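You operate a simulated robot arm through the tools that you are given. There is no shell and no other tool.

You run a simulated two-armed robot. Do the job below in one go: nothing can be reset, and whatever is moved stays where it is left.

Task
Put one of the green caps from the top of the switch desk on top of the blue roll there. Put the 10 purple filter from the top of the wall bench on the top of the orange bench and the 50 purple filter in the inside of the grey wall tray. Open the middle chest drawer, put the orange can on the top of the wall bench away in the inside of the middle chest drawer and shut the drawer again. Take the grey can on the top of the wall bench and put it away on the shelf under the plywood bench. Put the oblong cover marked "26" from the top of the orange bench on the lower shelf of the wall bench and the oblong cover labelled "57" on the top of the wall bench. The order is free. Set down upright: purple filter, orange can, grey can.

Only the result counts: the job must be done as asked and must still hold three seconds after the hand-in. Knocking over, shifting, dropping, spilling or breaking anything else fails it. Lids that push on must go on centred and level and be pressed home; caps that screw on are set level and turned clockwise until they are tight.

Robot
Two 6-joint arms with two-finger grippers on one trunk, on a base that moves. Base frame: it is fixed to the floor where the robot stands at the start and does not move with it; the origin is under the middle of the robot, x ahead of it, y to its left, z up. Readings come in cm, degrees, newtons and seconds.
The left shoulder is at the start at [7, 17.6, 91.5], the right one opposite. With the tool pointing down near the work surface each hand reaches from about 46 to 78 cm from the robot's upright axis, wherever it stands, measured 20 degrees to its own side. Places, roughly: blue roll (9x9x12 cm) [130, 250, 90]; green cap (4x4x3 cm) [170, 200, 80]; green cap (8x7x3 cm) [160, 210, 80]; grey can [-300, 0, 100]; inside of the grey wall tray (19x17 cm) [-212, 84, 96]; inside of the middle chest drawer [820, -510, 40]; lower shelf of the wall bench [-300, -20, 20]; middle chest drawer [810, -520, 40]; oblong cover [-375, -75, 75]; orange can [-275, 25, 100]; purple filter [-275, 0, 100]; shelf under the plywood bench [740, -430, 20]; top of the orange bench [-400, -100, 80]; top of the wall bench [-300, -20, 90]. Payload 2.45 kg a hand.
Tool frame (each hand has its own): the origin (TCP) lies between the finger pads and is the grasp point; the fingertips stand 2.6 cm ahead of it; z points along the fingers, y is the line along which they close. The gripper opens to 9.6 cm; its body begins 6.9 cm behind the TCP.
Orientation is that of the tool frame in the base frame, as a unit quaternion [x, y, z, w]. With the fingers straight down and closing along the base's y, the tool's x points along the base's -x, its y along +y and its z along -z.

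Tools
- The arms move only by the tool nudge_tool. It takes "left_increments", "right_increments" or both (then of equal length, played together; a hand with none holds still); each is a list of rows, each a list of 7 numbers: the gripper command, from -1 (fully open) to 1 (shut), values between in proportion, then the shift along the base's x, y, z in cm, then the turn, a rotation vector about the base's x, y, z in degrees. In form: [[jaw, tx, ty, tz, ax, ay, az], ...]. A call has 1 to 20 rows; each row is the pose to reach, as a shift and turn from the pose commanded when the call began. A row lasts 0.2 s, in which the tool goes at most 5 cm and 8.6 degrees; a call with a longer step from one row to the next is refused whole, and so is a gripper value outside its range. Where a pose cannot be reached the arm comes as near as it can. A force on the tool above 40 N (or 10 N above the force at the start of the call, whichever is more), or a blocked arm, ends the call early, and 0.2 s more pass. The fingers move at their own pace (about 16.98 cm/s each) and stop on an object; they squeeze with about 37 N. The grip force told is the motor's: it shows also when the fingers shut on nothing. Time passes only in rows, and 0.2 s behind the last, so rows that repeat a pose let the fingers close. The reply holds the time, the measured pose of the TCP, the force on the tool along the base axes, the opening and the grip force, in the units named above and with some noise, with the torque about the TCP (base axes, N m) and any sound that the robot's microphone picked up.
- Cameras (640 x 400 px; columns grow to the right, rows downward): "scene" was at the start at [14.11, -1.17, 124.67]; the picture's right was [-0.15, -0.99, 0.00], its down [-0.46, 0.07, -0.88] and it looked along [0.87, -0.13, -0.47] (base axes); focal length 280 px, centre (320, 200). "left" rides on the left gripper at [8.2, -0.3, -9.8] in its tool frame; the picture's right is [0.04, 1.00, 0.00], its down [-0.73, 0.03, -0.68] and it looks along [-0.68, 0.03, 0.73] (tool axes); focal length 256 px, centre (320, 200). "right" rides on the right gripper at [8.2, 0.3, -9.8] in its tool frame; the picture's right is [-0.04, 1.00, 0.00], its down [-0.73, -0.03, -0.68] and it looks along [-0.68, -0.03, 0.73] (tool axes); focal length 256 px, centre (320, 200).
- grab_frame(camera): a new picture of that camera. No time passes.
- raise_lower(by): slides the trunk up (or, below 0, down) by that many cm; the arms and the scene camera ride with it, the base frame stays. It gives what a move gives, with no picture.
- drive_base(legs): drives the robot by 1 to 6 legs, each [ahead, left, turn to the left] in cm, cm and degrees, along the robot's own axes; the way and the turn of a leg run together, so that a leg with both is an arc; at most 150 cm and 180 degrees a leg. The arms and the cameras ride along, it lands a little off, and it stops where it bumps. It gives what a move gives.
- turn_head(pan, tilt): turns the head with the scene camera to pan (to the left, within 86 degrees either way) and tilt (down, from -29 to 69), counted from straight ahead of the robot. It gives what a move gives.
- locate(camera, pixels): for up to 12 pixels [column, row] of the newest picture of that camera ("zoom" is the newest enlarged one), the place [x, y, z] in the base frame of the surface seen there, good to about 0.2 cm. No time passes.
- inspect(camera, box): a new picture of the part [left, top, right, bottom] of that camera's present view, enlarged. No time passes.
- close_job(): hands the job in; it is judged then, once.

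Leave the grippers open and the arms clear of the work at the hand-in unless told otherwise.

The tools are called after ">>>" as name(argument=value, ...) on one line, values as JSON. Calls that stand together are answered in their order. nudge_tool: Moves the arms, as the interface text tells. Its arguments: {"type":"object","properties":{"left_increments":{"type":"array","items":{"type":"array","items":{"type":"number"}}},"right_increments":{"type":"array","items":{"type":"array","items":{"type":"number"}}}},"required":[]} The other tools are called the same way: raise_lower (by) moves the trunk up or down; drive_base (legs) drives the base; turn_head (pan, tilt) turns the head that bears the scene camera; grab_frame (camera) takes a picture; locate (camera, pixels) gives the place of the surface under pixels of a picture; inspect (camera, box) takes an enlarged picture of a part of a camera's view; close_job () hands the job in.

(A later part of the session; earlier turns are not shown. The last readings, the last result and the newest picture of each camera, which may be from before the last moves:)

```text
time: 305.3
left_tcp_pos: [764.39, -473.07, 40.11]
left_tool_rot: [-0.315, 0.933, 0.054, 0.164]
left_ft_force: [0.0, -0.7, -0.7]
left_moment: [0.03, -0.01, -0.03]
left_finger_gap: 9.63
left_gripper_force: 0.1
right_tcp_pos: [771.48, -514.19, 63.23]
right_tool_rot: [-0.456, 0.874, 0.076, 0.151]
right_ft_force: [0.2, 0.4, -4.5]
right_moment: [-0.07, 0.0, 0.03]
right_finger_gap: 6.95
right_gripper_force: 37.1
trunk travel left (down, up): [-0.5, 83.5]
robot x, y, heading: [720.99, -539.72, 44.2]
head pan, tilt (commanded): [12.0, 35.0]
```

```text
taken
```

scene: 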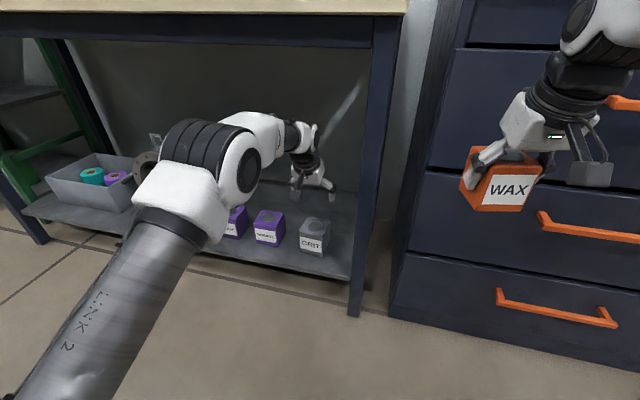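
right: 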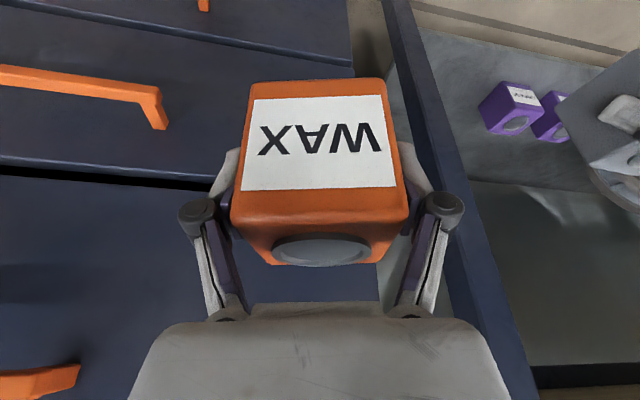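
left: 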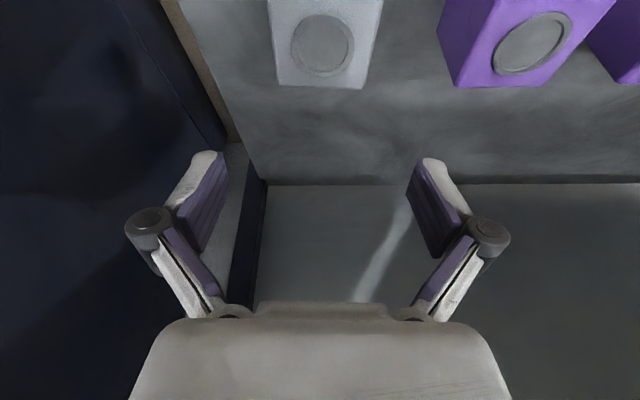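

GRIT stands upright on the shelf beside the purple cans. I withdraw the left hand and back off 45 cm.

>>> nudge_tool(left_increments=[[-1, -2.8, -2.7, 1.5, 0, 0, 0], [-1, -5.3, -5.2, 3, 0, 0, 0], [-1, -7.8, -7.6, 5, 0, 0, 0], [-1, -10.3, -10.1, 7, 0, 0, 0], [-1, -12.8, -12.5, 9, 0, 0, 0], [-1, -15, -14.6, 10.5, 0, 0, 0]])

>>> drive_base(legs=[[-45, 0, 0]])

>>> turn_head(pan=-10, tilt=15)

>>> grab_frame(camera="scene")

```text
time: 306.7
left_tcp_pos: [749.27, -487.55, 50.72]
left_tool_rot: [-0.314, 0.933, 0.055, 0.165]
left_ft_force: [0.2, 0.6, -0.5]
left_moment: [0.0, -0.02, -0.04]
left_finger_gap: 9.6
left_gripper_force: 0.1
right_tcp_pos: [771.42, -514.22, 63.13]
right_tool_rot: [-0.457, 0.873, 0.077, 0.15]
right_ft_force: [-0.3, -0.3, -3.8]
right_moment: [-0.03, 0.02, 0.02]
right_finger_gap: 6.94
right_gripper_force: 37.4
trunk travel left (down, up): [-0.5, 83.5]
robot x, y, heading: [720.63, -539.86, 44.3]
head pan, tilt (commanded): [12.0, 35.0]
```

```text
time: 309.4
left_tcp_pos: [717.05, -518.85, 50.64]
left_tool_rot: [-0.314, 0.933, 0.055, 0.165]
left_ft_force: [-0.5, -0.6, -0.3]
left_moment: [-0.01, 0.01, 0.03]
left_finger_gap: 9.61
left_gripper_force: 0.1
right_tcp_pos: [739.25, -545.41, 63.2]
right_tool_rot: [-0.454, 0.875, 0.076, 0.15]
right_ft_force: [-0.4, -0.2, -3.9]
right_moment: [-0.03, 0.02, -0.02]
right_finger_gap: 6.96
right_gripper_force: 36.8
trunk travel left (down, up): [-0.5, 83.5]
robot x, y, heading: [688.41, -571.08, 44.0]
head pan, tilt (commanded): [12.0, 35.0]
```

```text
time: 310.3
left_tcp_pos: [717.13, -518.81, 50.71]
left_tool_rot: [-0.316, 0.933, 0.055, 0.164]
left_ft_force: [0.3, -0.9, 0.0]
left_moment: [-0.02, 0.01, 0.02]
left_finger_gap: 9.59
left_gripper_force: 0.0
right_tcp_pos: [739.15, -545.51, 63.23]
right_tool_rot: [-0.454, 0.875, 0.076, 0.151]
right_ft_force: [0.6, 0.0, -4.0]
right_moment: [-0.04, 0.05, -0.02]
right_finger_gap: 6.94
right_gripper_force: 37.0
trunk travel left (down, up): [-0.5, 83.5]
robot x, y, heading: [688.34, -571.36, 44.0]
head pan, tilt (commanded): [-10.0, 15.0]
```

```text
taken
```

scene: 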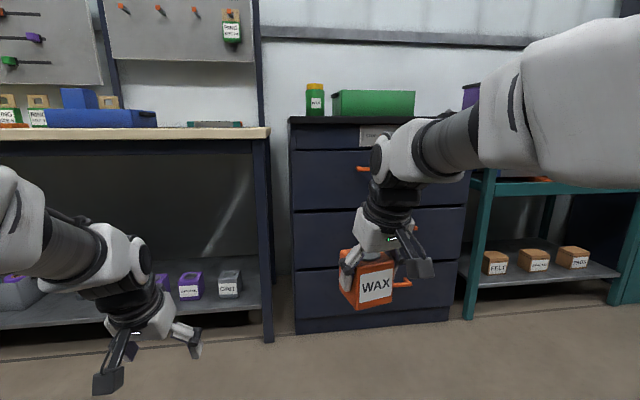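

I zoom at the plate with the lever on the chest's top strip near (376,135).

>>> inspect(camera="scene", box=[285, 110, 485, 240])

```text
3.08 times, centred on (385, 175) of scene
```

zoom: 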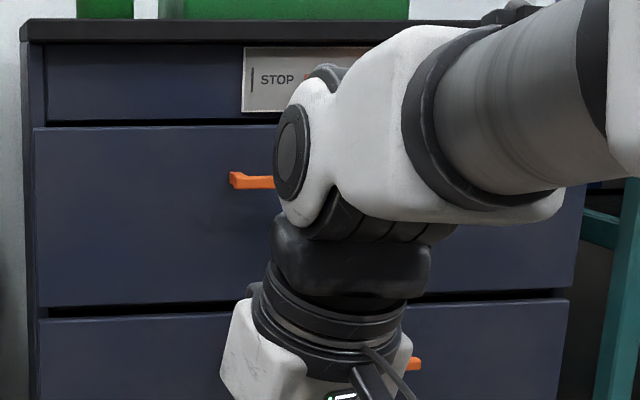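

The arm hides it. I raise the trunk 40 cm to look over, and drive right so the chest is in front.

>>> raise_lower(by=40)

>>> turn_head(pan=-20, tilt=25)

>>> grab_frame(camera="scene")

```text
time: 314.1
left_tcp_pos: [717.16, -518.81, 90.71]
left_tool_rot: [-0.315, 0.933, 0.055, 0.164]
left_ft_force: [-1.1, -0.2, -0.4]
left_moment: [0.0, 0.03, 0.02]
left_finger_gap: 9.62
left_gripper_force: 0.1
right_tcp_pos: [739.26, -545.42, 103.23]
right_tool_rot: [-0.455, 0.874, 0.076, 0.15]
right_ft_force: [-0.1, 0.3, -3.7]
right_moment: [-0.03, 0.04, 0.01]
right_finger_gap: 6.96
right_gripper_force: 36.9
trunk travel left (down, up): [-40.5, 43.5]
robot x, y, heading: [688.34, -571.01, 44.2]
head pan, tilt (commanded): [-10.0, 15.0]
```

```text
time: 314.8
left_tcp_pos: [717.12, -518.96, 90.56]
left_tool_rot: [-0.315, 0.933, 0.055, 0.165]
left_ft_force: [0.0, 0.1, 0.7]
left_moment: [-0.02, 0.02, 0.0]
left_finger_gap: 9.61
left_gripper_force: 0.2
right_tcp_pos: [739.21, -545.38, 103.17]
right_tool_rot: [-0.454, 0.875, 0.076, 0.151]
right_ft_force: [0.0, 0.2, -4.5]
right_moment: [-0.01, 0.04, 0.01]
right_finger_gap: 6.96
right_gripper_force: 36.7
trunk travel left (down, up): [-40.5, 43.5]
robot x, y, heading: [688.33, -571.01, 44.3]
head pan, tilt (commanded): [-20.0, 25.0]
```

```text
taken
```

scene: 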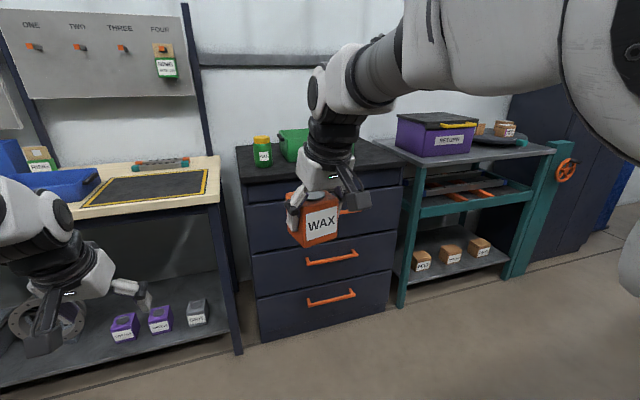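

I drive 55 cm right so the middle handle comes before the left hand, and the chest is visible between the hands.

>>> drive_base(legs=[[0, -55, 0]])

>>> turn_head(pan=8, tilt=30)

>>> grab_frame(camera="scene")

>>> inspect(camera="scene", box=[200, 130, 440, 330])

```text
time: 318.0
left_tcp_pos: [755.26, -558.14, 90.66]
left_tool_rot: [-0.315, 0.933, 0.054, 0.166]
left_ft_force: [-0.2, -0.4, 0.9]
left_moment: [0.03, 0.01, -0.03]
left_finger_gap: 9.6
left_gripper_force: 0.1
right_tcp_pos: [777.38, -584.76, 103.15]
right_tool_rot: [-0.456, 0.874, 0.076, 0.15]
right_ft_force: [-0.7, -0.3, -4.9]
right_moment: [0.0, 0.03, -0.01]
right_finger_gap: 6.96
right_gripper_force: 36.7
trunk travel left (down, up): [-40.5, 43.5]
robot x, y, heading: [726.52, -610.6, 44.3]
head pan, tilt (commanded): [-20.0, 25.0]
```

```text
time: 318.9
left_tcp_pos: [755.27, -558.25, 90.68]
left_tool_rot: [-0.314, 0.933, 0.054, 0.164]
left_ft_force: [0.0, 0.7, -0.5]
left_moment: [0.01, 0.0, -0.01]
left_finger_gap: 9.58
left_gripper_force: 0.2
right_tcp_pos: [777.4, -584.79, 103.24]
right_tool_rot: [-0.456, 0.874, 0.076, 0.15]
right_ft_force: [-0.5, 0.0, -3.0]
right_moment: [-0.06, 0.02, 0.01]
right_finger_gap: 6.96
right_gripper_force: 36.5
trunk travel left (down, up): [-40.5, 43.5]
robot x, y, heading: [726.49, -610.43, 44.0]
head pan, tilt (commanded): [8.0, 30.0]
```

```text
taken
```

scene: 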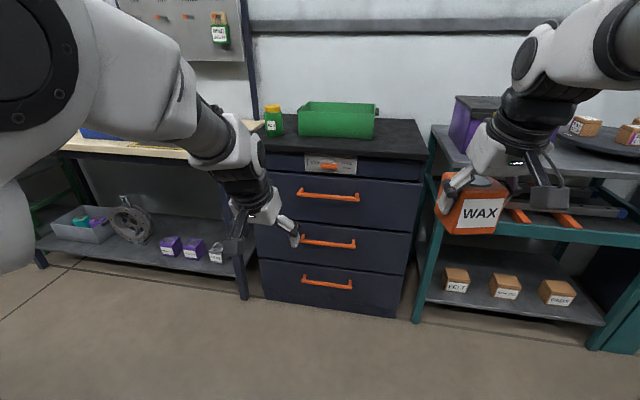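

```text
2.00 times, centred on (320, 230) of scene
```

zoom: 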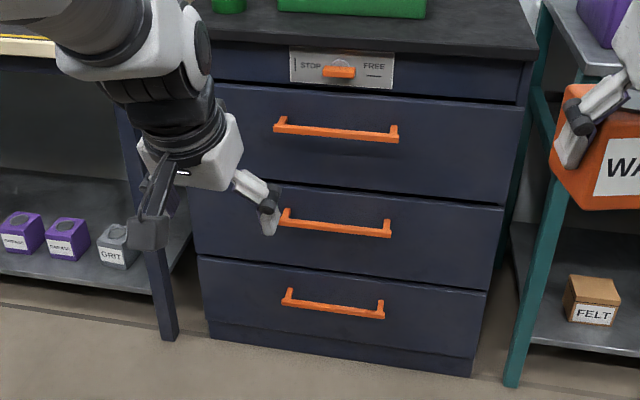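

I zoom on the STOP/FREE plate.

>>> inspect(camera="scene", box=[295, 148, 367, 183])

>>> locate(camera="zoom", pixels=[[150, 150], [250, 170], [320, 170], [390, 190], [320, 110], [500, 200], [350, 140]])

```text
8.89 times, centred on (331, 166) of scene
```

zoom: 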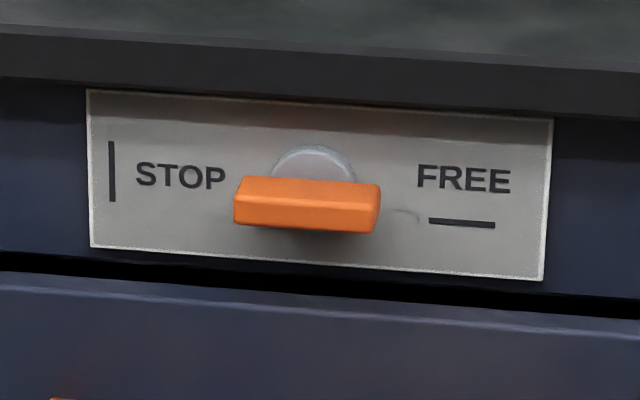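

```text
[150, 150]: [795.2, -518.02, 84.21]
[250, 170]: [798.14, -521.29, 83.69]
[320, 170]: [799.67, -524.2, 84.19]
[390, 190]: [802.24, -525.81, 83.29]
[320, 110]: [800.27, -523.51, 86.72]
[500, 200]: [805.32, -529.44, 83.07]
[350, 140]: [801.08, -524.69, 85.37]
```

The latch bar is horizontal, i.e. at FREE (STOP would be vertical). So the drawers can open. Now I zoom on the middle handle to measure it.

>>> inspect(camera="scene", box=[290, 222, 370, 266])

>>> locate(camera="zoom", pixels=[[100, 130], [200, 155], [300, 172], [400, 182], [500, 195], [515, 150], [300, 120], [300, 230], [100, 90], [590, 160], [400, 140]])

```text
8.00 times, centred on (330, 244) of scene
```

zoom: 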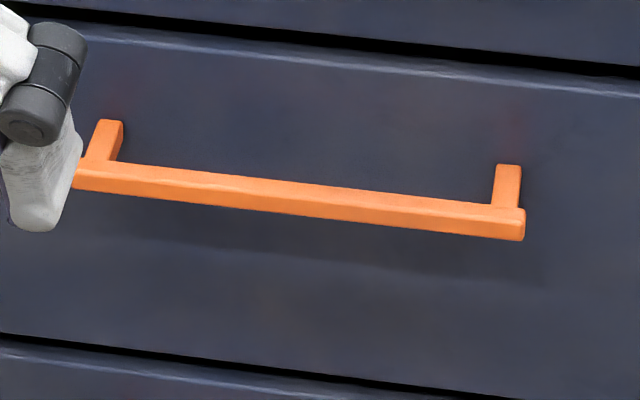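

```text
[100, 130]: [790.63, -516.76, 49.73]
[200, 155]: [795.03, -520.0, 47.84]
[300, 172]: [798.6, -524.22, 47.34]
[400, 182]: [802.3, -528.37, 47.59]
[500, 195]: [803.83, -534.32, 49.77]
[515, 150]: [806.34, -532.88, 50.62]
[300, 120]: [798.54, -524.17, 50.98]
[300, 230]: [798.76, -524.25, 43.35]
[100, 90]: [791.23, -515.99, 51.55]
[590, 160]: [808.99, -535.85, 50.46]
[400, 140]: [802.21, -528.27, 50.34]
```

I locate points on the bar itself: zoom (90,172), (150,182), (300,200), (450,217), (515,225).

>>> locate(camera="zoom", pixels=[[90, 170], [90, 182], [200, 180], [200, 194], [300, 192], [300, 206], [420, 205], [420, 222], [515, 215], [515, 232], [110, 135], [505, 180]])

```text
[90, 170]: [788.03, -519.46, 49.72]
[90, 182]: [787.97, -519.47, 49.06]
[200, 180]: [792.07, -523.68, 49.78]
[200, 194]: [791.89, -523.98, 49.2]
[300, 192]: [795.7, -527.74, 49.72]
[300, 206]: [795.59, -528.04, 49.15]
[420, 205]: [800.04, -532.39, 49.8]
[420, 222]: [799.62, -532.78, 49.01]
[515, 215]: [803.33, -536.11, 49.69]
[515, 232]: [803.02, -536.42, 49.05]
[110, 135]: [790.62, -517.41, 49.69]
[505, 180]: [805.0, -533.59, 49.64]
```

The bar is 22 cm long at z 49.2, 4.8 cm out from the face (gap ≈3.7 cm). I will grip it with the left hand rolled 90° so the fingers close across the bar. First I roll the left hand about its own axis in free space.

>>> nudge_tool(left_increments=[[-1, 0, 0, 0, 2.2, 1.7, -7.7], [-1, 0, 0, 0, 4.5, 3.3, -15.4], [-1, 0, 0, 0, 6.7, 5.0, -23.0], [-1, 0, 0, 0, 8.9, 6.7, -30.7], [-1, 0, 0, 0, 11.1, 8.3, -38.4], [-1, 0, 0, 0, 13.4, 10.0, -46.1], [-1, 0, 0, 0, 15.6, 11.7, -53.7], [-1, 0, 0, 0, 17.8, 13.4, -61.4], [-1, 0, 0, 0, 20.0, 15.0, -69.1], [-1, 0, 0, 0, 22.3, 16.7, -76.8], [-1, 0, 0, 0, 24.5, 18.4, -84.4]])

>>> grab_frame(camera="scene")

```text
time: 321.3
left_tcp_pos: [755.36, -558.21, 90.6]
left_tool_rot: [0.436, 0.883, 0.154, 0.079]
left_ft_force: [-0.1, 0.0, -0.5]
left_moment: [-0.01, -0.06, -0.01]
left_finger_gap: 9.62
left_gripper_force: 0.1
right_tcp_pos: [777.22, -584.66, 103.19]
right_tool_rot: [-0.456, 0.874, 0.076, 0.15]
right_ft_force: [0.4, 0.2, -3.3]
right_moment: [0.0, 0.01, -0.02]
right_finger_gap: 6.96
right_gripper_force: 37.0
trunk travel left (down, up): [-40.5, 43.5]
robot x, y, heading: [726.4, -610.42, 43.9]
head pan, tilt (commanded): [8.0, 30.0]
```

```text
taken
```

scene: 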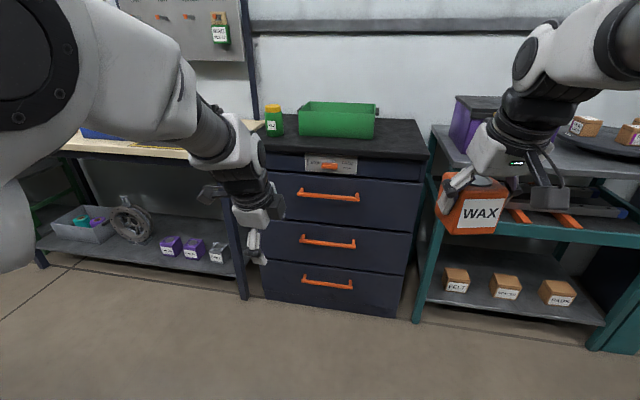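

The roll worked. Now I align the base to the chest (−2.1°) and lower the trunk 40 cm.

>>> drive_base(legs=[[0, 0, -2.1]])

>>> raise_lower(by=-40)

>>> nudge_tool(left_increments=[[0, 0, 0, 3, 0, 0, 3.3], [0, 0, 0, 6, 0, 0, 6.5]])

```text
time: 322.1
left_tcp_pos: [757.17, -559.24, 90.69]
left_tool_rot: [0.452, 0.875, 0.153, 0.081]
left_ft_force: [-1.1, 0.0, -0.1]
left_moment: [0.0, 0.01, 0.01]
left_finger_gap: 9.61
left_gripper_force: 0.1
right_tcp_pos: [778.27, -586.6, 103.28]
right_tool_rot: [-0.439, 0.883, 0.073, 0.152]
right_ft_force: [0.4, -0.3, -4.4]
right_moment: [-0.06, 0.04, -0.04]
right_finger_gap: 6.95
right_gripper_force: 36.9
trunk travel left (down, up): [-40.5, 43.5]
robot x, y, heading: [726.86, -610.54, 42.1]
head pan, tilt (commanded): [8.0, 30.0]
```

```text
time: 325.9
left_tcp_pos: [757.14, -559.3, 50.8]
left_tool_rot: [0.451, 0.875, 0.153, 0.081]
left_ft_force: [-0.3, -0.2, 0.8]
left_moment: [-0.02, -0.01, 0.05]
left_finger_gap: 9.59
left_gripper_force: 0.1
right_tcp_pos: [778.32, -586.63, 63.24]
right_tool_rot: [-0.44, 0.882, 0.074, 0.15]
right_ft_force: [-0.2, -0.9, -3.3]
right_moment: [-0.02, 0.02, -0.02]
right_finger_gap: 6.98
right_gripper_force: 36.7
trunk travel left (down, up): [-0.5, 83.5]
robot x, y, heading: [726.52, -610.37, 42.4]
head pan, tilt (commanded): [8.0, 30.0]
```

```text
time: 326.5
left_tcp_pos: [757.17, -559.33, 56.59]
left_tool_rot: [0.401, 0.9, 0.157, 0.073]
left_ft_force: [-0.4, 0.1, 0.3]
left_moment: [-0.01, -0.01, -0.01]
left_finger_gap: 4.8
left_gripper_force: 0.1
right_tcp_pos: [778.17, -586.71, 63.19]
right_tool_rot: [-0.44, 0.882, 0.073, 0.151]
right_ft_force: [-0.3, -0.5, -4.7]
right_moment: [-0.04, 0.03, 0.02]
right_finger_gap: 6.97
right_gripper_force: 36.2
trunk travel left (down, up): [-0.5, 83.5]
robot x, y, heading: [726.69, -610.56, 42.2]
head pan, tilt (commanded): [8.0, 30.0]
```

Now I extend the left hand forward 13 cm while tilting it to 45°.

>>> nudge_tool(left_increments=[[0, 2.4, 2.15, 0, 5.6, -6.15, 0], [0, 4.75, 4.3, 0, 11.2, -12.3, 0], [0, 7.1, 6.45, 0, 16.8, -18.5, 0], [0, 9.6, 8.7, 0, 16.8, -18.5, 0], [0, 9.6, 8.7, 0, 16.8, -18.5, 0]])

>>> grab_frame(camera="scene")

>>> grab_frame(camera="left")

```text
time: 327.7
left_tcp_pos: [766.79, -550.62, 56.64]
left_tool_rot: [0.376, 0.844, 0.349, 0.157]
left_ft_force: [0.7, 0.2, 0.4]
left_moment: [0.0, -0.04, -0.02]
left_finger_gap: 4.83
left_gripper_force: 0.0
right_tcp_pos: [778.24, -586.6, 63.24]
right_tool_rot: [-0.44, 0.882, 0.074, 0.151]
right_ft_force: [0.5, 0.3, -4.1]
right_moment: [-0.02, 0.0, 0.0]
right_finger_gap: 6.93
right_gripper_force: 36.9
trunk travel left (down, up): [-0.5, 83.5]
robot x, y, heading: [726.61, -610.47, 42.2]
head pan, tilt (commanded): [8.0, 30.0]
```

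```text
taken
```

scene: 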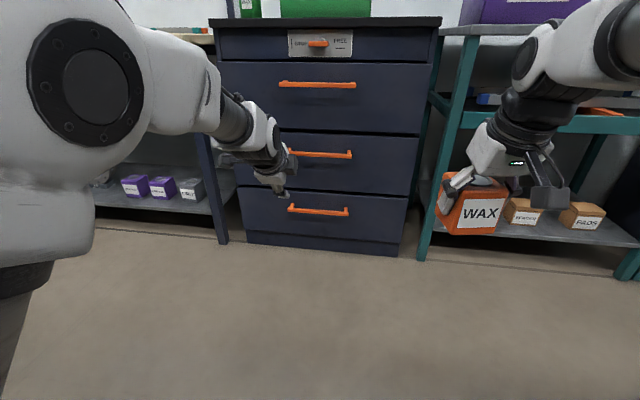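

```text
taken
```

left: 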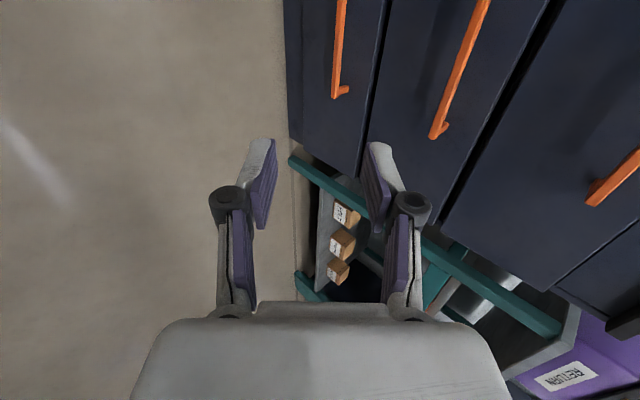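

Good: the left hand points 45° forward-down with its fingers set to close across the bar. I check the teal cart's front before moving closer.

>>> locate(camera="scene", pixels=[[421, 258], [437, 160], [470, 116], [600, 240], [350, 254], [318, 154], [300, 152], [345, 155]])

```text
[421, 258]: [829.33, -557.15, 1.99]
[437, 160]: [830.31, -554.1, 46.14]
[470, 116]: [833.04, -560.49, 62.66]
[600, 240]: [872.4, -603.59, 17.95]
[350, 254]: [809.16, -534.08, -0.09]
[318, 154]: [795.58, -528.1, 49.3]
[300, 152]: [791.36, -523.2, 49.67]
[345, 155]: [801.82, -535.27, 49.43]
```

The cart's front is in the same plane as the chest (112 cm ahead). I drive 30 cm ahead.

>>> drive_base(legs=[[30, 0, 0]])

>>> turn_head(pan=15, tilt=30)

>>> grab_frame(camera="scene")

>>> grab_frame(camera="left")

```text
time: 329.8
left_tcp_pos: [789.03, -530.7, 56.54]
left_tool_rot: [0.378, 0.844, 0.348, 0.157]
left_ft_force: [0.3, -0.9, 0.7]
left_moment: [0.02, 0.03, 0.03]
left_finger_gap: 4.8
left_gripper_force: 0.0
right_tcp_pos: [800.37, -566.67, 63.15]
right_tool_rot: [-0.439, 0.883, 0.073, 0.151]
right_ft_force: [-0.8, 0.5, -3.6]
right_moment: [0.0, 0.03, 0.0]
right_finger_gap: 6.95
right_gripper_force: 36.8
trunk travel left (down, up): [-0.5, 83.5]
robot x, y, heading: [748.88, -590.96, 42.0]
head pan, tilt (commanded): [8.0, 30.0]
```

```text
time: 330.4
left_tcp_pos: [789.02, -530.67, 56.57]
left_tool_rot: [0.377, 0.844, 0.348, 0.157]
left_ft_force: [0.2, -0.3, 0.0]
left_moment: [-0.02, -0.01, 0.01]
left_finger_gap: 4.84
left_gripper_force: 0.1
right_tcp_pos: [800.53, -566.66, 63.19]
right_tool_rot: [-0.439, 0.883, 0.072, 0.151]
right_ft_force: [0.0, -0.2, -4.8]
right_moment: [-0.04, 0.01, -0.01]
right_finger_gap: 6.95
right_gripper_force: 37.8
trunk travel left (down, up): [-0.5, 83.5]
robot x, y, heading: [748.69, -590.98, 42.0]
head pan, tilt (commanded): [15.0, 30.0]
```

```text
taken
```

scene: 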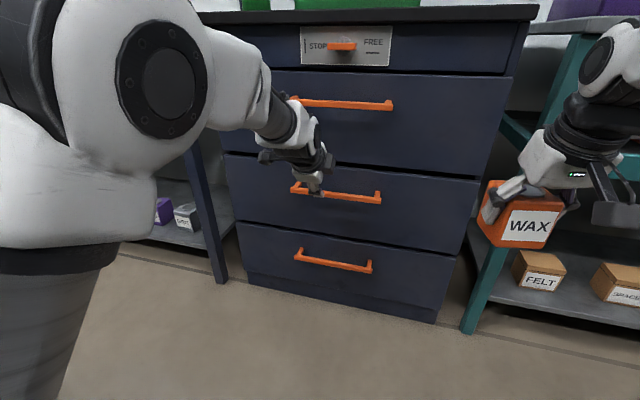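

```text
taken
```

left: 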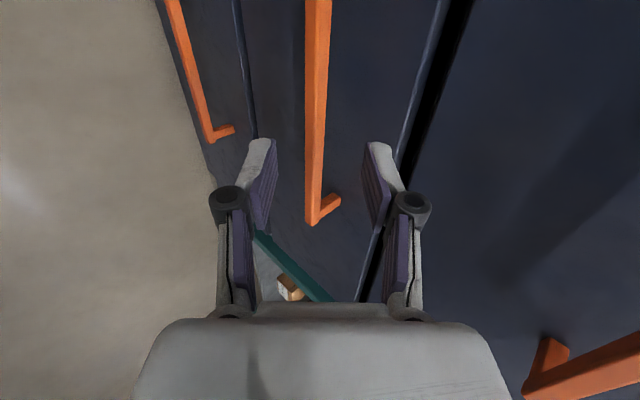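

The bar is centred between the fingers (column 317 in the left picture). I advance along the tool axis, first most of the way.

>>> nudge_tool(left_increments=[[0, 1.64, -1.82, 0, 0, 0, 0], [0, 3.0, -0.6, -1.9, 0, 0, 0], [0, 4.4, 0.65, -3.8, 0, 0, 0], [0, 5.3, 1.5, -5.0, 0, 0, 0], [0, 5.3, 1.5, -5.0, 0, 0, 0]])

>>> grab_frame(camera="left")

>>> inspect(camera="scene", box=[240, 110, 420, 230])

```text
time: 331.6
left_tcp_pos: [794.3, -529.26, 51.69]
left_tool_rot: [0.378, 0.843, 0.349, 0.157]
left_ft_force: [-1.6, -0.2, -0.4]
left_moment: [-0.02, -0.02, -0.03]
left_finger_gap: 4.79
left_gripper_force: 0.1
right_tcp_pos: [800.46, -566.81, 63.05]
right_tool_rot: [-0.438, 0.883, 0.073, 0.151]
right_ft_force: [-0.4, -0.1, -2.8]
right_moment: [-0.05, 0.06, -0.02]
right_finger_gap: 6.98
right_gripper_force: 37.1
trunk travel left (down, up): [-0.5, 83.5]
robot x, y, heading: [748.31, -590.43, 42.1]
head pan, tilt (commanded): [15.0, 30.0]
```

```text
taken
```

left: 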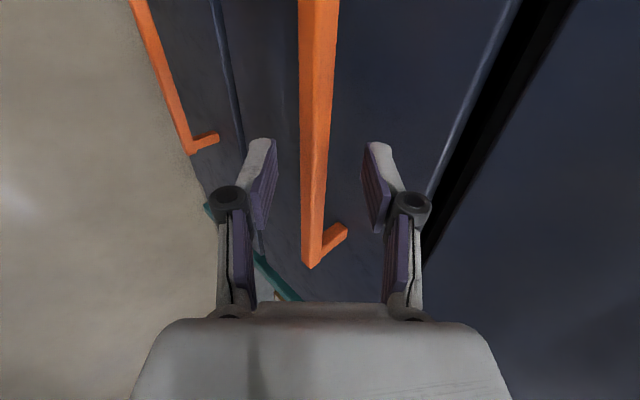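

```text
3.33 times, centred on (330, 170) of scene
```

zoom: 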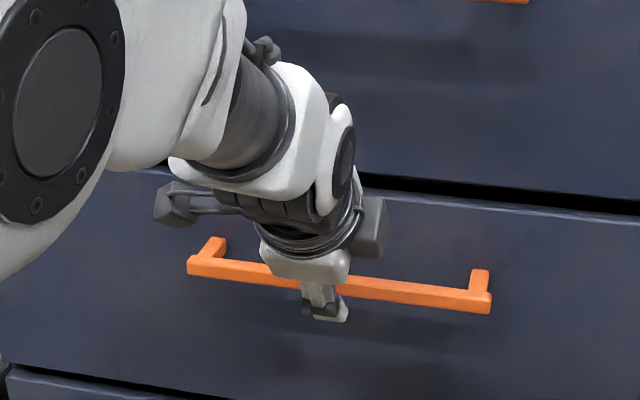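

The fingers straddle the bar. I advance the last 2 cm along the axis and close.

>>> nudge_tool(left_increments=[[0, 0.6, 0.6, -0.9, 0, 0, 0], [0, 1.1, 1.05, -1.7, 0, 0, 0], [0.3, 1.1, 1.05, -1.7, 0, 0, 0], [1, 1.1, 1.05, -1.7, 0, 0, 0], [1, 1.1, 1.05, -1.7, 0, 0, 0], [1, 1.1, 1.05, -1.7, 0, 0, 0]])

>>> grab_frame(camera="left")

```text
time: 333.1
left_tcp_pos: [795.3, -528.2, 49.89]
left_tool_rot: [0.379, 0.844, 0.347, 0.156]
left_ft_force: [-18.2, -20.1, -11.9]
left_moment: [0.1, 0.57, -0.3]
left_finger_gap: 1.85
left_gripper_force: 43.6
right_tcp_pos: [800.43, -566.79, 63.09]
right_tool_rot: [-0.44, 0.882, 0.073, 0.151]
right_ft_force: [-0.1, 0.4, -2.9]
right_moment: [-0.04, 0.04, 0.01]
right_finger_gap: 6.95
right_gripper_force: 36.9
trunk travel left (down, up): [-0.5, 83.5]
robot x, y, heading: [748.99, -590.4, 42.2]
head pan, tilt (commanded): [15.0, 30.0]
```

```text
taken
```

left: 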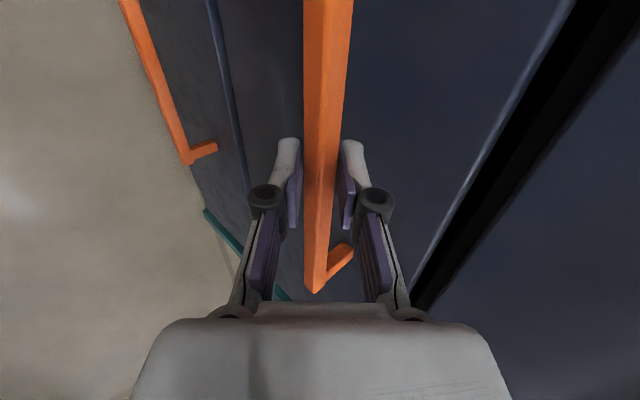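

The bar is gripped (1.85 cm). I first pull gently 3 cm with the arm to see that the drawer moves.

>>> nudge_tool(left_increments=[[1, -0.6, -0.5, 0, 0, 0, 0], [1, -1.3, -1.2, 0, 0, 0, 0], [1, -2.2, -2.0, 0, 0, 0, 0], [1, -2.2, -2.0, 0, 0, 0, 0]])

>>> grab_frame(camera="scene")

```text
time: 334.1
left_tcp_pos: [793.36, -530.12, 49.64]
left_tool_rot: [0.379, 0.844, 0.347, 0.156]
left_ft_force: [-0.6, 3.0, -13.8]
left_moment: [0.51, 0.59, -0.71]
left_finger_gap: 1.88
left_gripper_force: 43.4
right_tcp_pos: [800.58, -566.65, 63.01]
right_tool_rot: [-0.439, 0.883, 0.072, 0.15]
right_ft_force: [-0.1, -0.6, -4.8]
right_moment: [-0.03, 0.02, -0.01]
right_finger_gap: 6.95
right_gripper_force: 37.3
trunk travel left (down, up): [-0.5, 83.5]
robot x, y, heading: [748.86, -590.67, 42.1]
head pan, tilt (commanded): [15.0, 30.0]
```

```text
taken
```

scene: 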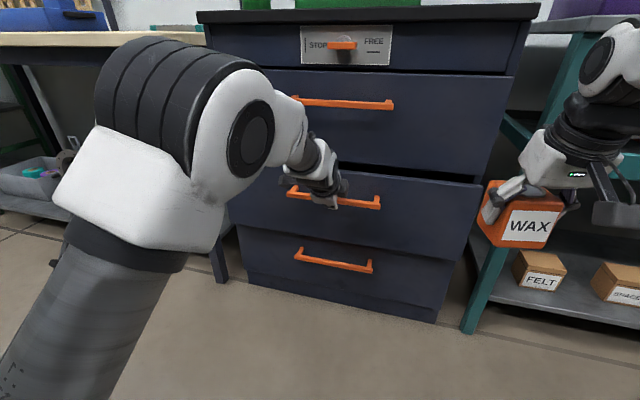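

The drawer comes out. I pull it further by driving the base straight back 26 cm.

>>> drive_base(legs=[[-13, 0, 0], [-13, 0, 0]])

>>> grab_frame(camera="scene")

```text
time: 336.2
left_tcp_pos: [773.92, -547.37, 49.8]
left_tool_rot: [0.377, 0.844, 0.348, 0.157]
left_ft_force: [-23.2, 25.8, -11.9]
left_moment: [0.93, 0.88, -0.23]
left_finger_gap: 1.87
left_gripper_force: 43.7
right_tcp_pos: [781.25, -583.86, 63.19]
right_tool_rot: [-0.438, 0.883, 0.071, 0.152]
right_ft_force: [-0.2, 0.5, -3.4]
right_moment: [-0.01, -0.01, -0.01]
right_finger_gap: 6.97
right_gripper_force: 37.2
trunk travel left (down, up): [-0.5, 83.5]
robot x, y, heading: [729.42, -607.81, 42.1]
head pan, tilt (commanded): [15.0, 30.0]
```

```text
taken
```

scene: 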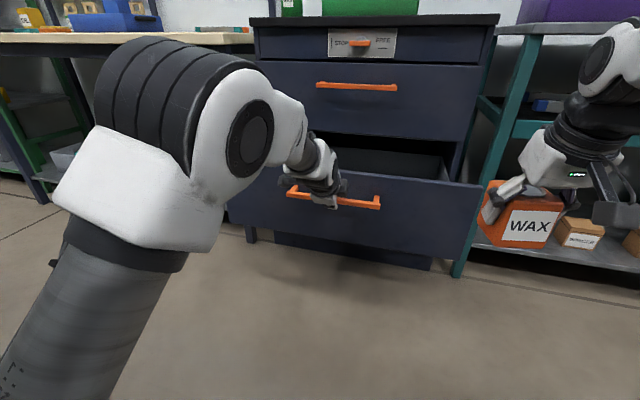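

The drawer is open about 28 cm. There is some sideways strain, so I ease the hand 0.4 cm left, open the fingers and withdraw along the tool axis.

>>> nudge_tool(left_increments=[[1, -0.2, 0.25, 0, 0, 0, 0], [0.6, -0.2, 0.25, 0, 0, 0, 0], [0, -0.2, 0.25, 0, 0, 0, 0], [0, -0.2, 0.25, 0, 0, 0, 0], [0, -1.3, -0.7, 1.5, 0, 0, 0], [0, -3.0, -2.2, 3.7, 0, 0, 0], [0, -4.8, -3.8, 6.0, 0, 0, 0]])

>>> grab_frame(camera="scene")

>>> grab_frame(camera="left")

```text
time: 337.8
left_tcp_pos: [769.08, -551.34, 55.96]
left_tool_rot: [0.379, 0.843, 0.348, 0.157]
left_ft_force: [-0.4, 0.1, -0.4]
left_moment: [0.01, -0.03, 0.01]
left_finger_gap: 4.79
left_gripper_force: 0.1
right_tcp_pos: [781.03, -584.01, 63.14]
right_tool_rot: [-0.439, 0.883, 0.073, 0.15]
right_ft_force: [0.4, 0.6, -3.5]
right_moment: [-0.05, 0.01, 0.04]
right_finger_gap: 6.98
right_gripper_force: 37.3
trunk travel left (down, up): [-0.5, 83.5]
robot x, y, heading: [729.09, -607.55, 41.9]
head pan, tilt (commanded): [15.0, 30.0]
```

```text
taken
```

scene: 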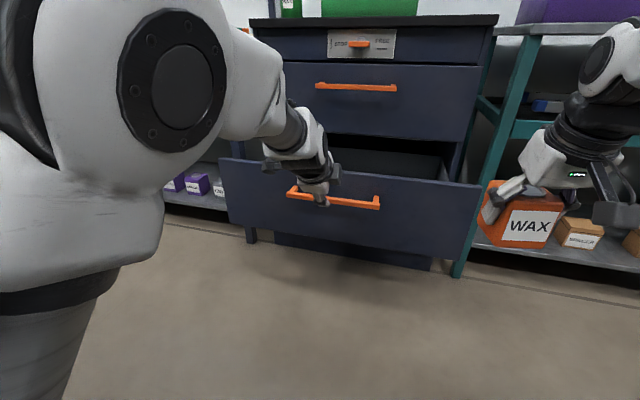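

```text
taken
```

left: 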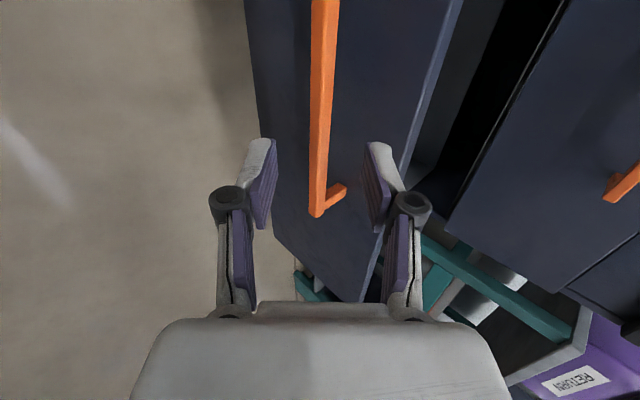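

Released cleanly. I back off 12 cm and raise the trunk 40 cm to look into the drawer.

>>> drive_base(legs=[[-12, 0, 0]])

>>> raise_lower(by=40)

>>> turn_head(pan=10, tilt=40)

>>> grab_frame(camera="scene")

```text
time: 339.1
left_tcp_pos: [760.18, -559.34, 55.98]
left_tool_rot: [0.378, 0.843, 0.348, 0.158]
left_ft_force: [-0.1, 0.2, -0.7]
left_moment: [0.0, 0.02, -0.01]
left_finger_gap: 4.8
left_gripper_force: 0.0
right_tcp_pos: [772.3, -592.13, 63.28]
right_tool_rot: [-0.439, 0.883, 0.073, 0.15]
right_ft_force: [-0.3, -0.4, -3.7]
right_moment: [0.0, 0.04, -0.02]
right_finger_gap: 6.96
right_gripper_force: 37.1
trunk travel left (down, up): [-0.5, 83.5]
robot x, y, heading: [720.74, -615.64, 42.6]
head pan, tilt (commanded): [15.0, 30.0]
```

```text
time: 342.9
left_tcp_pos: [760.26, -559.26, 95.91]
left_tool_rot: [0.378, 0.843, 0.349, 0.157]
left_ft_force: [-0.4, -1.1, -0.5]
left_moment: [0.0, -0.01, -0.03]
left_finger_gap: 4.81
left_gripper_force: 0.0
right_tcp_pos: [772.19, -592.0, 103.18]
right_tool_rot: [-0.439, 0.882, 0.073, 0.151]
right_ft_force: [-0.3, 0.5, -4.9]
right_moment: [-0.06, 0.03, 0.04]
right_finger_gap: 6.97
right_gripper_force: 36.9
trunk travel left (down, up): [-40.5, 43.5]
robot x, y, heading: [720.21, -616.0, 42.1]
head pan, tilt (commanded): [15.0, 30.0]
```

```text
time: 343.6
left_tcp_pos: [760.15, -559.27, 95.92]
left_tool_rot: [0.378, 0.843, 0.348, 0.157]
left_ft_force: [0.4, 0.6, -0.5]
left_moment: [0.02, -0.01, -0.01]
left_finger_gap: 4.81
left_gripper_force: 0.0
right_tcp_pos: [772.24, -592.14, 103.25]
right_tool_rot: [-0.438, 0.883, 0.073, 0.151]
right_ft_force: [-0.3, -0.1, -3.8]
right_moment: [-0.01, 0.04, -0.01]
right_finger_gap: 6.95
right_gripper_force: 37.1
trunk travel left (down, up): [-40.5, 43.5]
robot x, y, heading: [720.9, -615.8, 42.2]
head pan, tilt (commanded): [10.0, 40.0]
```

```text
taken
```

scene: 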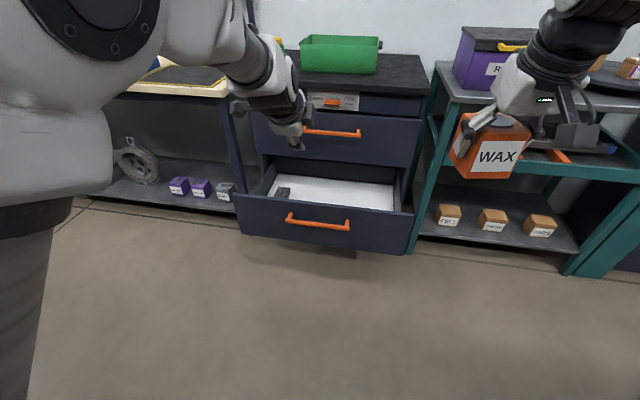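

The drawer is open with a white liner and some small grey thing at its left. I zoom in.

>>> inspect(camera="scene", box=[225, 145, 425, 260])

>>> locate(camera="zoom", pixels=[[300, 150], [400, 180], [200, 170], [480, 130], [180, 150], [560, 215], [60, 160], [330, 190], [540, 160], [300, 110], [450, 190], [350, 130]])

```text
3.20 times, centred on (325, 202) of scene
```

zoom: 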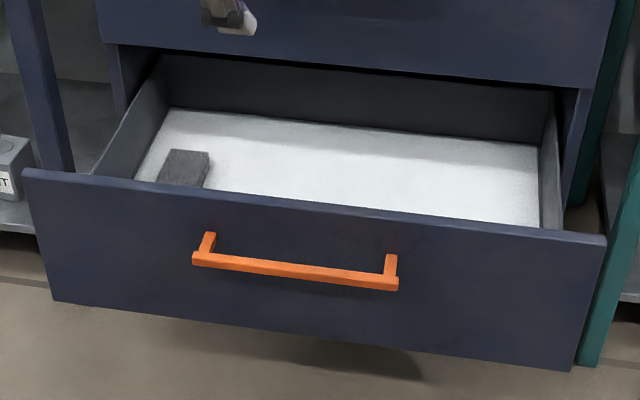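

```text
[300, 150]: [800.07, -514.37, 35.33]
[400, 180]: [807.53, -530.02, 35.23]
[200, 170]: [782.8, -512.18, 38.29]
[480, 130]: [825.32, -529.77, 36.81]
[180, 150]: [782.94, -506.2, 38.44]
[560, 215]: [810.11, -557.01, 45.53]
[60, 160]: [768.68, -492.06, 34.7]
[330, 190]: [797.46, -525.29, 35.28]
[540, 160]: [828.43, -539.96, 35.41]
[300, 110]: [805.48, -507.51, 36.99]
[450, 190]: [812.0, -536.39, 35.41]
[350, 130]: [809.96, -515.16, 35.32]
```

The drawer floor is at z 35.3. I locate the panel's top edge, the side walls and the chest face above.

>>> locate(camera="zoom", pixels=[[300, 201], [500, 224], [100, 176], [590, 237], [120, 150], [555, 150], [350, 80], [350, 60], [165, 95], [545, 130], [210, 160], [165, 180]])

```text
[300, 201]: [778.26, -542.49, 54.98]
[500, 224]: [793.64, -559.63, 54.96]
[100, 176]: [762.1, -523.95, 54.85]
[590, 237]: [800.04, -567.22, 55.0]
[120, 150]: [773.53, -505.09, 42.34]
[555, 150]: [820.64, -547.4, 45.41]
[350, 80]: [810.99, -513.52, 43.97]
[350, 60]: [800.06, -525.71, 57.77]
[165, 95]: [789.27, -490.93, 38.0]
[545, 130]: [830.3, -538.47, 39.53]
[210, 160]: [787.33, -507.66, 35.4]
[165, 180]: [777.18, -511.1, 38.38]
```

Panel top z 55 at 92 cm ahead, interior from 93 to 136 cm, floor z 35.3, small block on the far left. I'll set WAX at about 111 cm ahead. First I pull the left hand back and up, and straighten its tilt.

>>> nudge_tool(left_increments=[[0, -2.5, -2.3, 3, 0, 0, 0], [0, -5.0, -4.6, 6, -5.6, 6.2, 0], [0, -7.5, -6.8, 9, -11.2, 12.3, 0], [0, -10, -9.1, 12, -16.8, 18.5, 0], [0, -12.0, -10.8, 15, -16.8, 18.5, 0]])

>>> drive_base(legs=[[0, 22, 0]])

>>> turn_head(pan=-10, tilt=40)

>>> grab_frame(camera="scene")

```text
time: 344.8
left_tcp_pos: [750.91, -567.7, 111.34]
left_tool_rot: [0.402, 0.899, 0.156, 0.072]
left_ft_force: [-0.7, -0.1, 0.3]
left_moment: [-0.03, 0.01, 0.01]
left_finger_gap: 4.77
left_gripper_force: 0.1
left hand out of reach, approached as far as the arm can: row 3, 4, 5
right_tcp_pos: [772.24, -591.99, 103.12]
right_tool_rot: [-0.438, 0.883, 0.073, 0.151]
right_ft_force: [-0.7, -0.2, -4.6]
right_moment: [-0.05, 0.0, 0.0]
right_finger_gap: 6.95
right_gripper_force: 36.7
trunk travel left (down, up): [-40.5, 43.5]
robot x, y, heading: [720.6, -615.76, 42.0]
head pan, tilt (commanded): [10.0, 40.0]
```

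```text
time: 346.5
left_tcp_pos: [736.41, -551.37, 111.33]
left_tool_rot: [0.402, 0.899, 0.156, 0.073]
left_ft_force: [0.6, 1.0, 0.1]
left_moment: [-0.03, -0.04, -0.01]
left_finger_gap: 4.82
left_gripper_force: 0.1
right_tcp_pos: [757.54, -575.66, 103.26]
right_tool_rot: [-0.438, 0.883, 0.072, 0.152]
right_ft_force: [-0.8, -0.5, -3.6]
right_moment: [-0.02, 0.05, -0.01]
right_finger_gap: 6.97
right_gripper_force: 36.9
trunk travel left (down, up): [-40.5, 43.5]
robot x, y, heading: [705.63, -599.07, 41.7]
head pan, tilt (commanded): [10.0, 40.0]
```

```text
time: 347.3
left_tcp_pos: [736.34, -551.42, 111.3]
left_tool_rot: [0.402, 0.899, 0.156, 0.072]
left_ft_force: [0.8, -0.1, -0.3]
left_moment: [-0.01, -0.01, 0.02]
left_finger_gap: 4.8
left_gripper_force: 0.1
right_tcp_pos: [757.58, -575.75, 103.17]
right_tool_rot: [-0.438, 0.883, 0.074, 0.15]
right_ft_force: [0.3, -0.3, -4.2]
right_moment: [-0.04, 0.03, -0.01]
right_finger_gap: 6.95
right_gripper_force: 36.2
trunk travel left (down, up): [-40.5, 43.5]
robot x, y, heading: [706.02, -599.26, 41.9]
head pan, tilt (commanded): [-10.0, 40.0]
```

```text
taken
```

scene: 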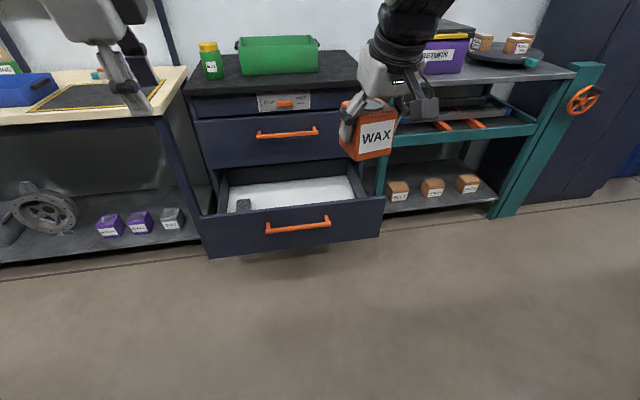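

All measured: target in the drawer is 110.8 cm ahead, 15.5 cm right. The upper handle sticks out to 114.6 cm, so WAX must descend nearer and then slide in under it. I drive 37 cm ahead and move the right hand 12 cm forward.

>>> drive_base(legs=[[37, 0, 0]])

>>> nudge_tool(right_increments=[[1, 3.0, 2.7, 0, 0, 0, 0], [1, 6.0, 5.4, 0, 0, 0, 0], [1, 9.0, 8.0, 0, 0, 0, 0]])

>>> grab_frame(camera="scene")

>>> grab_frame(camera="right")

```text
time: 349.7
left_tcp_pos: [764.02, -526.56, 111.27]
left_tool_rot: [0.402, 0.9, 0.156, 0.072]
left_ft_force: [0.4, 0.6, -0.1]
left_moment: [0.01, 0.01, -0.01]
left_finger_gap: 4.79
left_gripper_force: 0.1
right_tcp_pos: [785.21, -550.77, 103.07]
right_tool_rot: [-0.44, 0.883, 0.073, 0.15]
right_ft_force: [-0.9, -0.7, -3.8]
right_moment: [-0.03, 0.04, -0.01]
right_finger_gap: 6.95
right_gripper_force: 37.3
trunk travel left (down, up): [-40.5, 43.5]
robot x, y, heading: [733.43, -575.01, 42.0]
head pan, tilt (commanded): [-10.0, 40.0]
```

```text
time: 350.5
left_tcp_pos: [764.1, -526.46, 111.15]
left_tool_rot: [0.402, 0.9, 0.155, 0.072]
left_ft_force: [1.0, 0.1, -0.8]
left_moment: [0.0, 0.03, 0.03]
left_finger_gap: 4.82
left_gripper_force: 0.1
right_tcp_pos: [794.39, -542.85, 103.04]
right_tool_rot: [-0.438, 0.883, 0.072, 0.15]
right_ft_force: [0.0, 0.1, -4.1]
right_moment: [-0.04, 0.05, -0.01]
right_finger_gap: 6.96
right_gripper_force: 37.0
trunk travel left (down, up): [-40.5, 43.5]
robot x, y, heading: [733.61, -574.67, 41.9]
head pan, tilt (commanded): [-10.0, 40.0]
```

```text
taken
```

scene: 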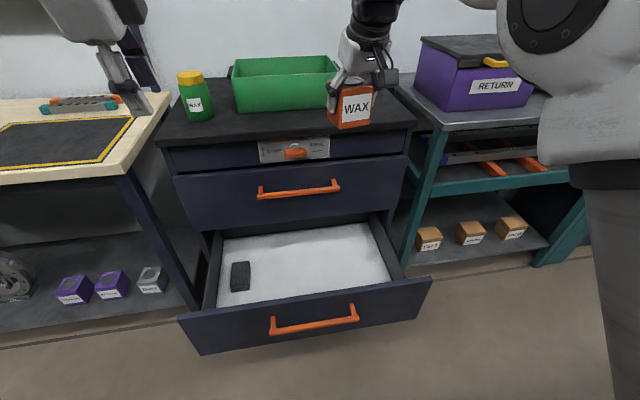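

```text
taken
```

right: 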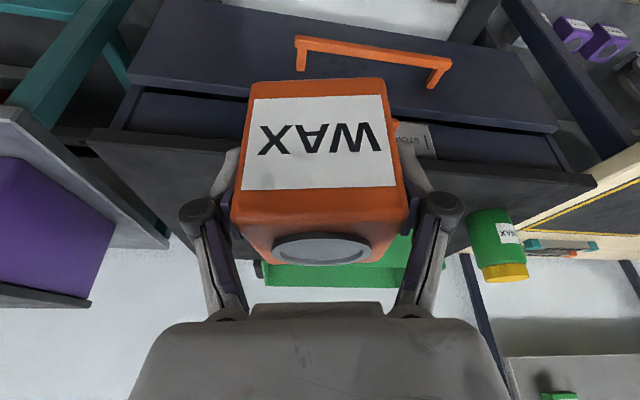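

The right hand hangs before the handles with 6 cm to spare. I lower the trunk by 20 cm and look again.

>>> raise_lower(by=-22)

>>> grab_frame(camera="scene")

>>> grab_frame(camera="right")

```text
time: 352.8
left_tcp_pos: [763.99, -526.56, 89.39]
left_tool_rot: [0.401, 0.9, 0.156, 0.073]
left_ft_force: [0.5, -0.5, 0.6]
left_moment: [-0.01, 0.01, 0.0]
left_finger_gap: 4.8
left_gripper_force: 0.0
right_tcp_pos: [794.13, -542.98, 81.05]
right_tool_rot: [-0.439, 0.883, 0.073, 0.151]
right_ft_force: [-0.2, -0.5, -4.0]
right_moment: [-0.04, 0.01, 0.0]
right_finger_gap: 6.95
right_gripper_force: 37.8
trunk travel left (down, up): [-18.5, 65.5]
robot x, y, heading: [733.48, -574.64, 42.1]
head pan, tilt (commanded): [-10.0, 40.0]
```

```text
taken
```

scene: 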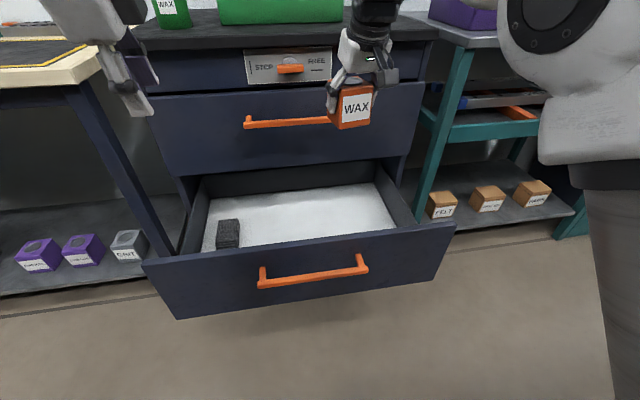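

```text
taken
```

right: 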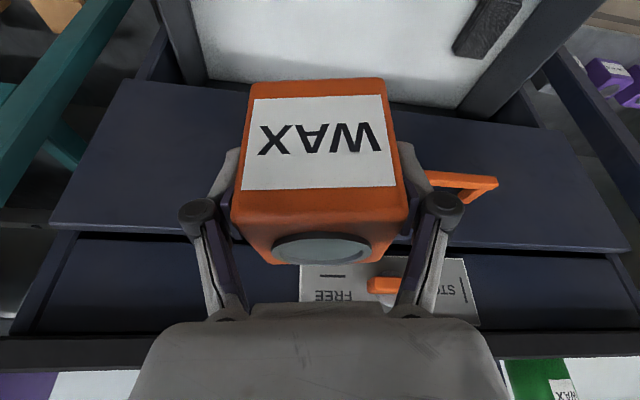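

I check the distances of upper handle, chest face, panel top and drawer floor from this view.

>>> locate(camera="scene", pixels=[[280, 122], [320, 120], [300, 145], [290, 68], [300, 245], [400, 228], [320, 215], [300, 195], [390, 200], [360, 210], [228, 225]])

```text
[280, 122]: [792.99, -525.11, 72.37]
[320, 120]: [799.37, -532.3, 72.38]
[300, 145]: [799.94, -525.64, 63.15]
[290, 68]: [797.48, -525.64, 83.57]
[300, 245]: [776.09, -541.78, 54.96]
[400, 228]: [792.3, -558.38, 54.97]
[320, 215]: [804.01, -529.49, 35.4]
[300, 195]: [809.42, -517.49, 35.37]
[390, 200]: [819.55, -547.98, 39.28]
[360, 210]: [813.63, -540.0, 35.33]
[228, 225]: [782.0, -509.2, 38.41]
```

Upper handle is at 77.3 cm ahead, WAX's far side at about 71. Clear. I lower 18 cm more.

>>> raise_lower(by=-18)

>>> grab_frame(camera="scene")

>>> grab_frame(camera="right")

```text
time: 354.8
left_tcp_pos: [763.91, -526.53, 71.38]
left_tool_rot: [0.403, 0.899, 0.155, 0.073]
left_ft_force: [-0.2, -0.1, -0.6]
left_moment: [0.03, 0.0, -0.01]
left_finger_gap: 4.79
left_gripper_force: 0.0
right_tcp_pos: [794.15, -542.95, 63.02]
right_tool_rot: [-0.439, 0.883, 0.073, 0.15]
right_ft_force: [-0.6, 0.5, -3.1]
right_moment: [-0.05, 0.03, -0.01]
right_finger_gap: 6.98
right_gripper_force: 37.1
trunk travel left (down, up): [-0.5, 83.5]
robot x, y, heading: [733.28, -574.43, 41.9]
head pan, tilt (commanded): [-10.0, 40.0]
```

```text
taken
```

scene: 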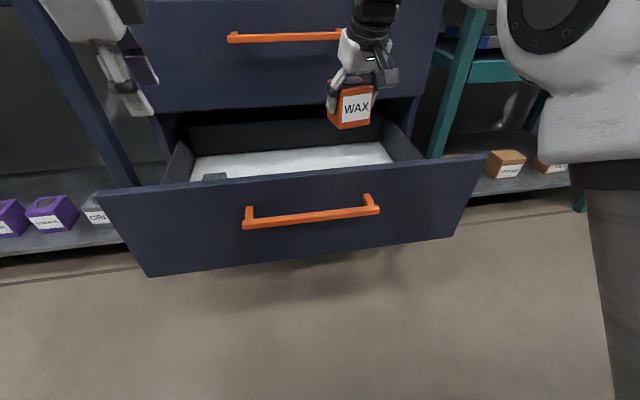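

```text
taken
```

right: 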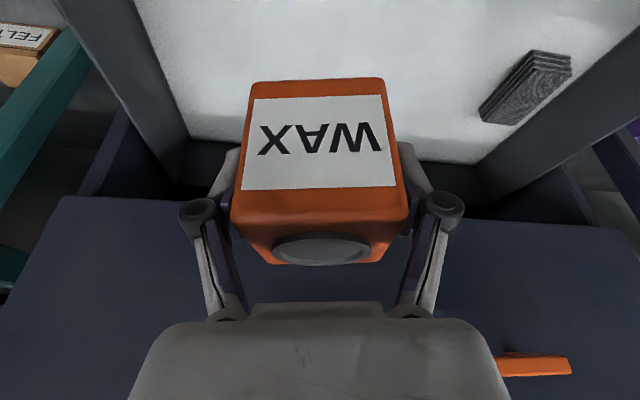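

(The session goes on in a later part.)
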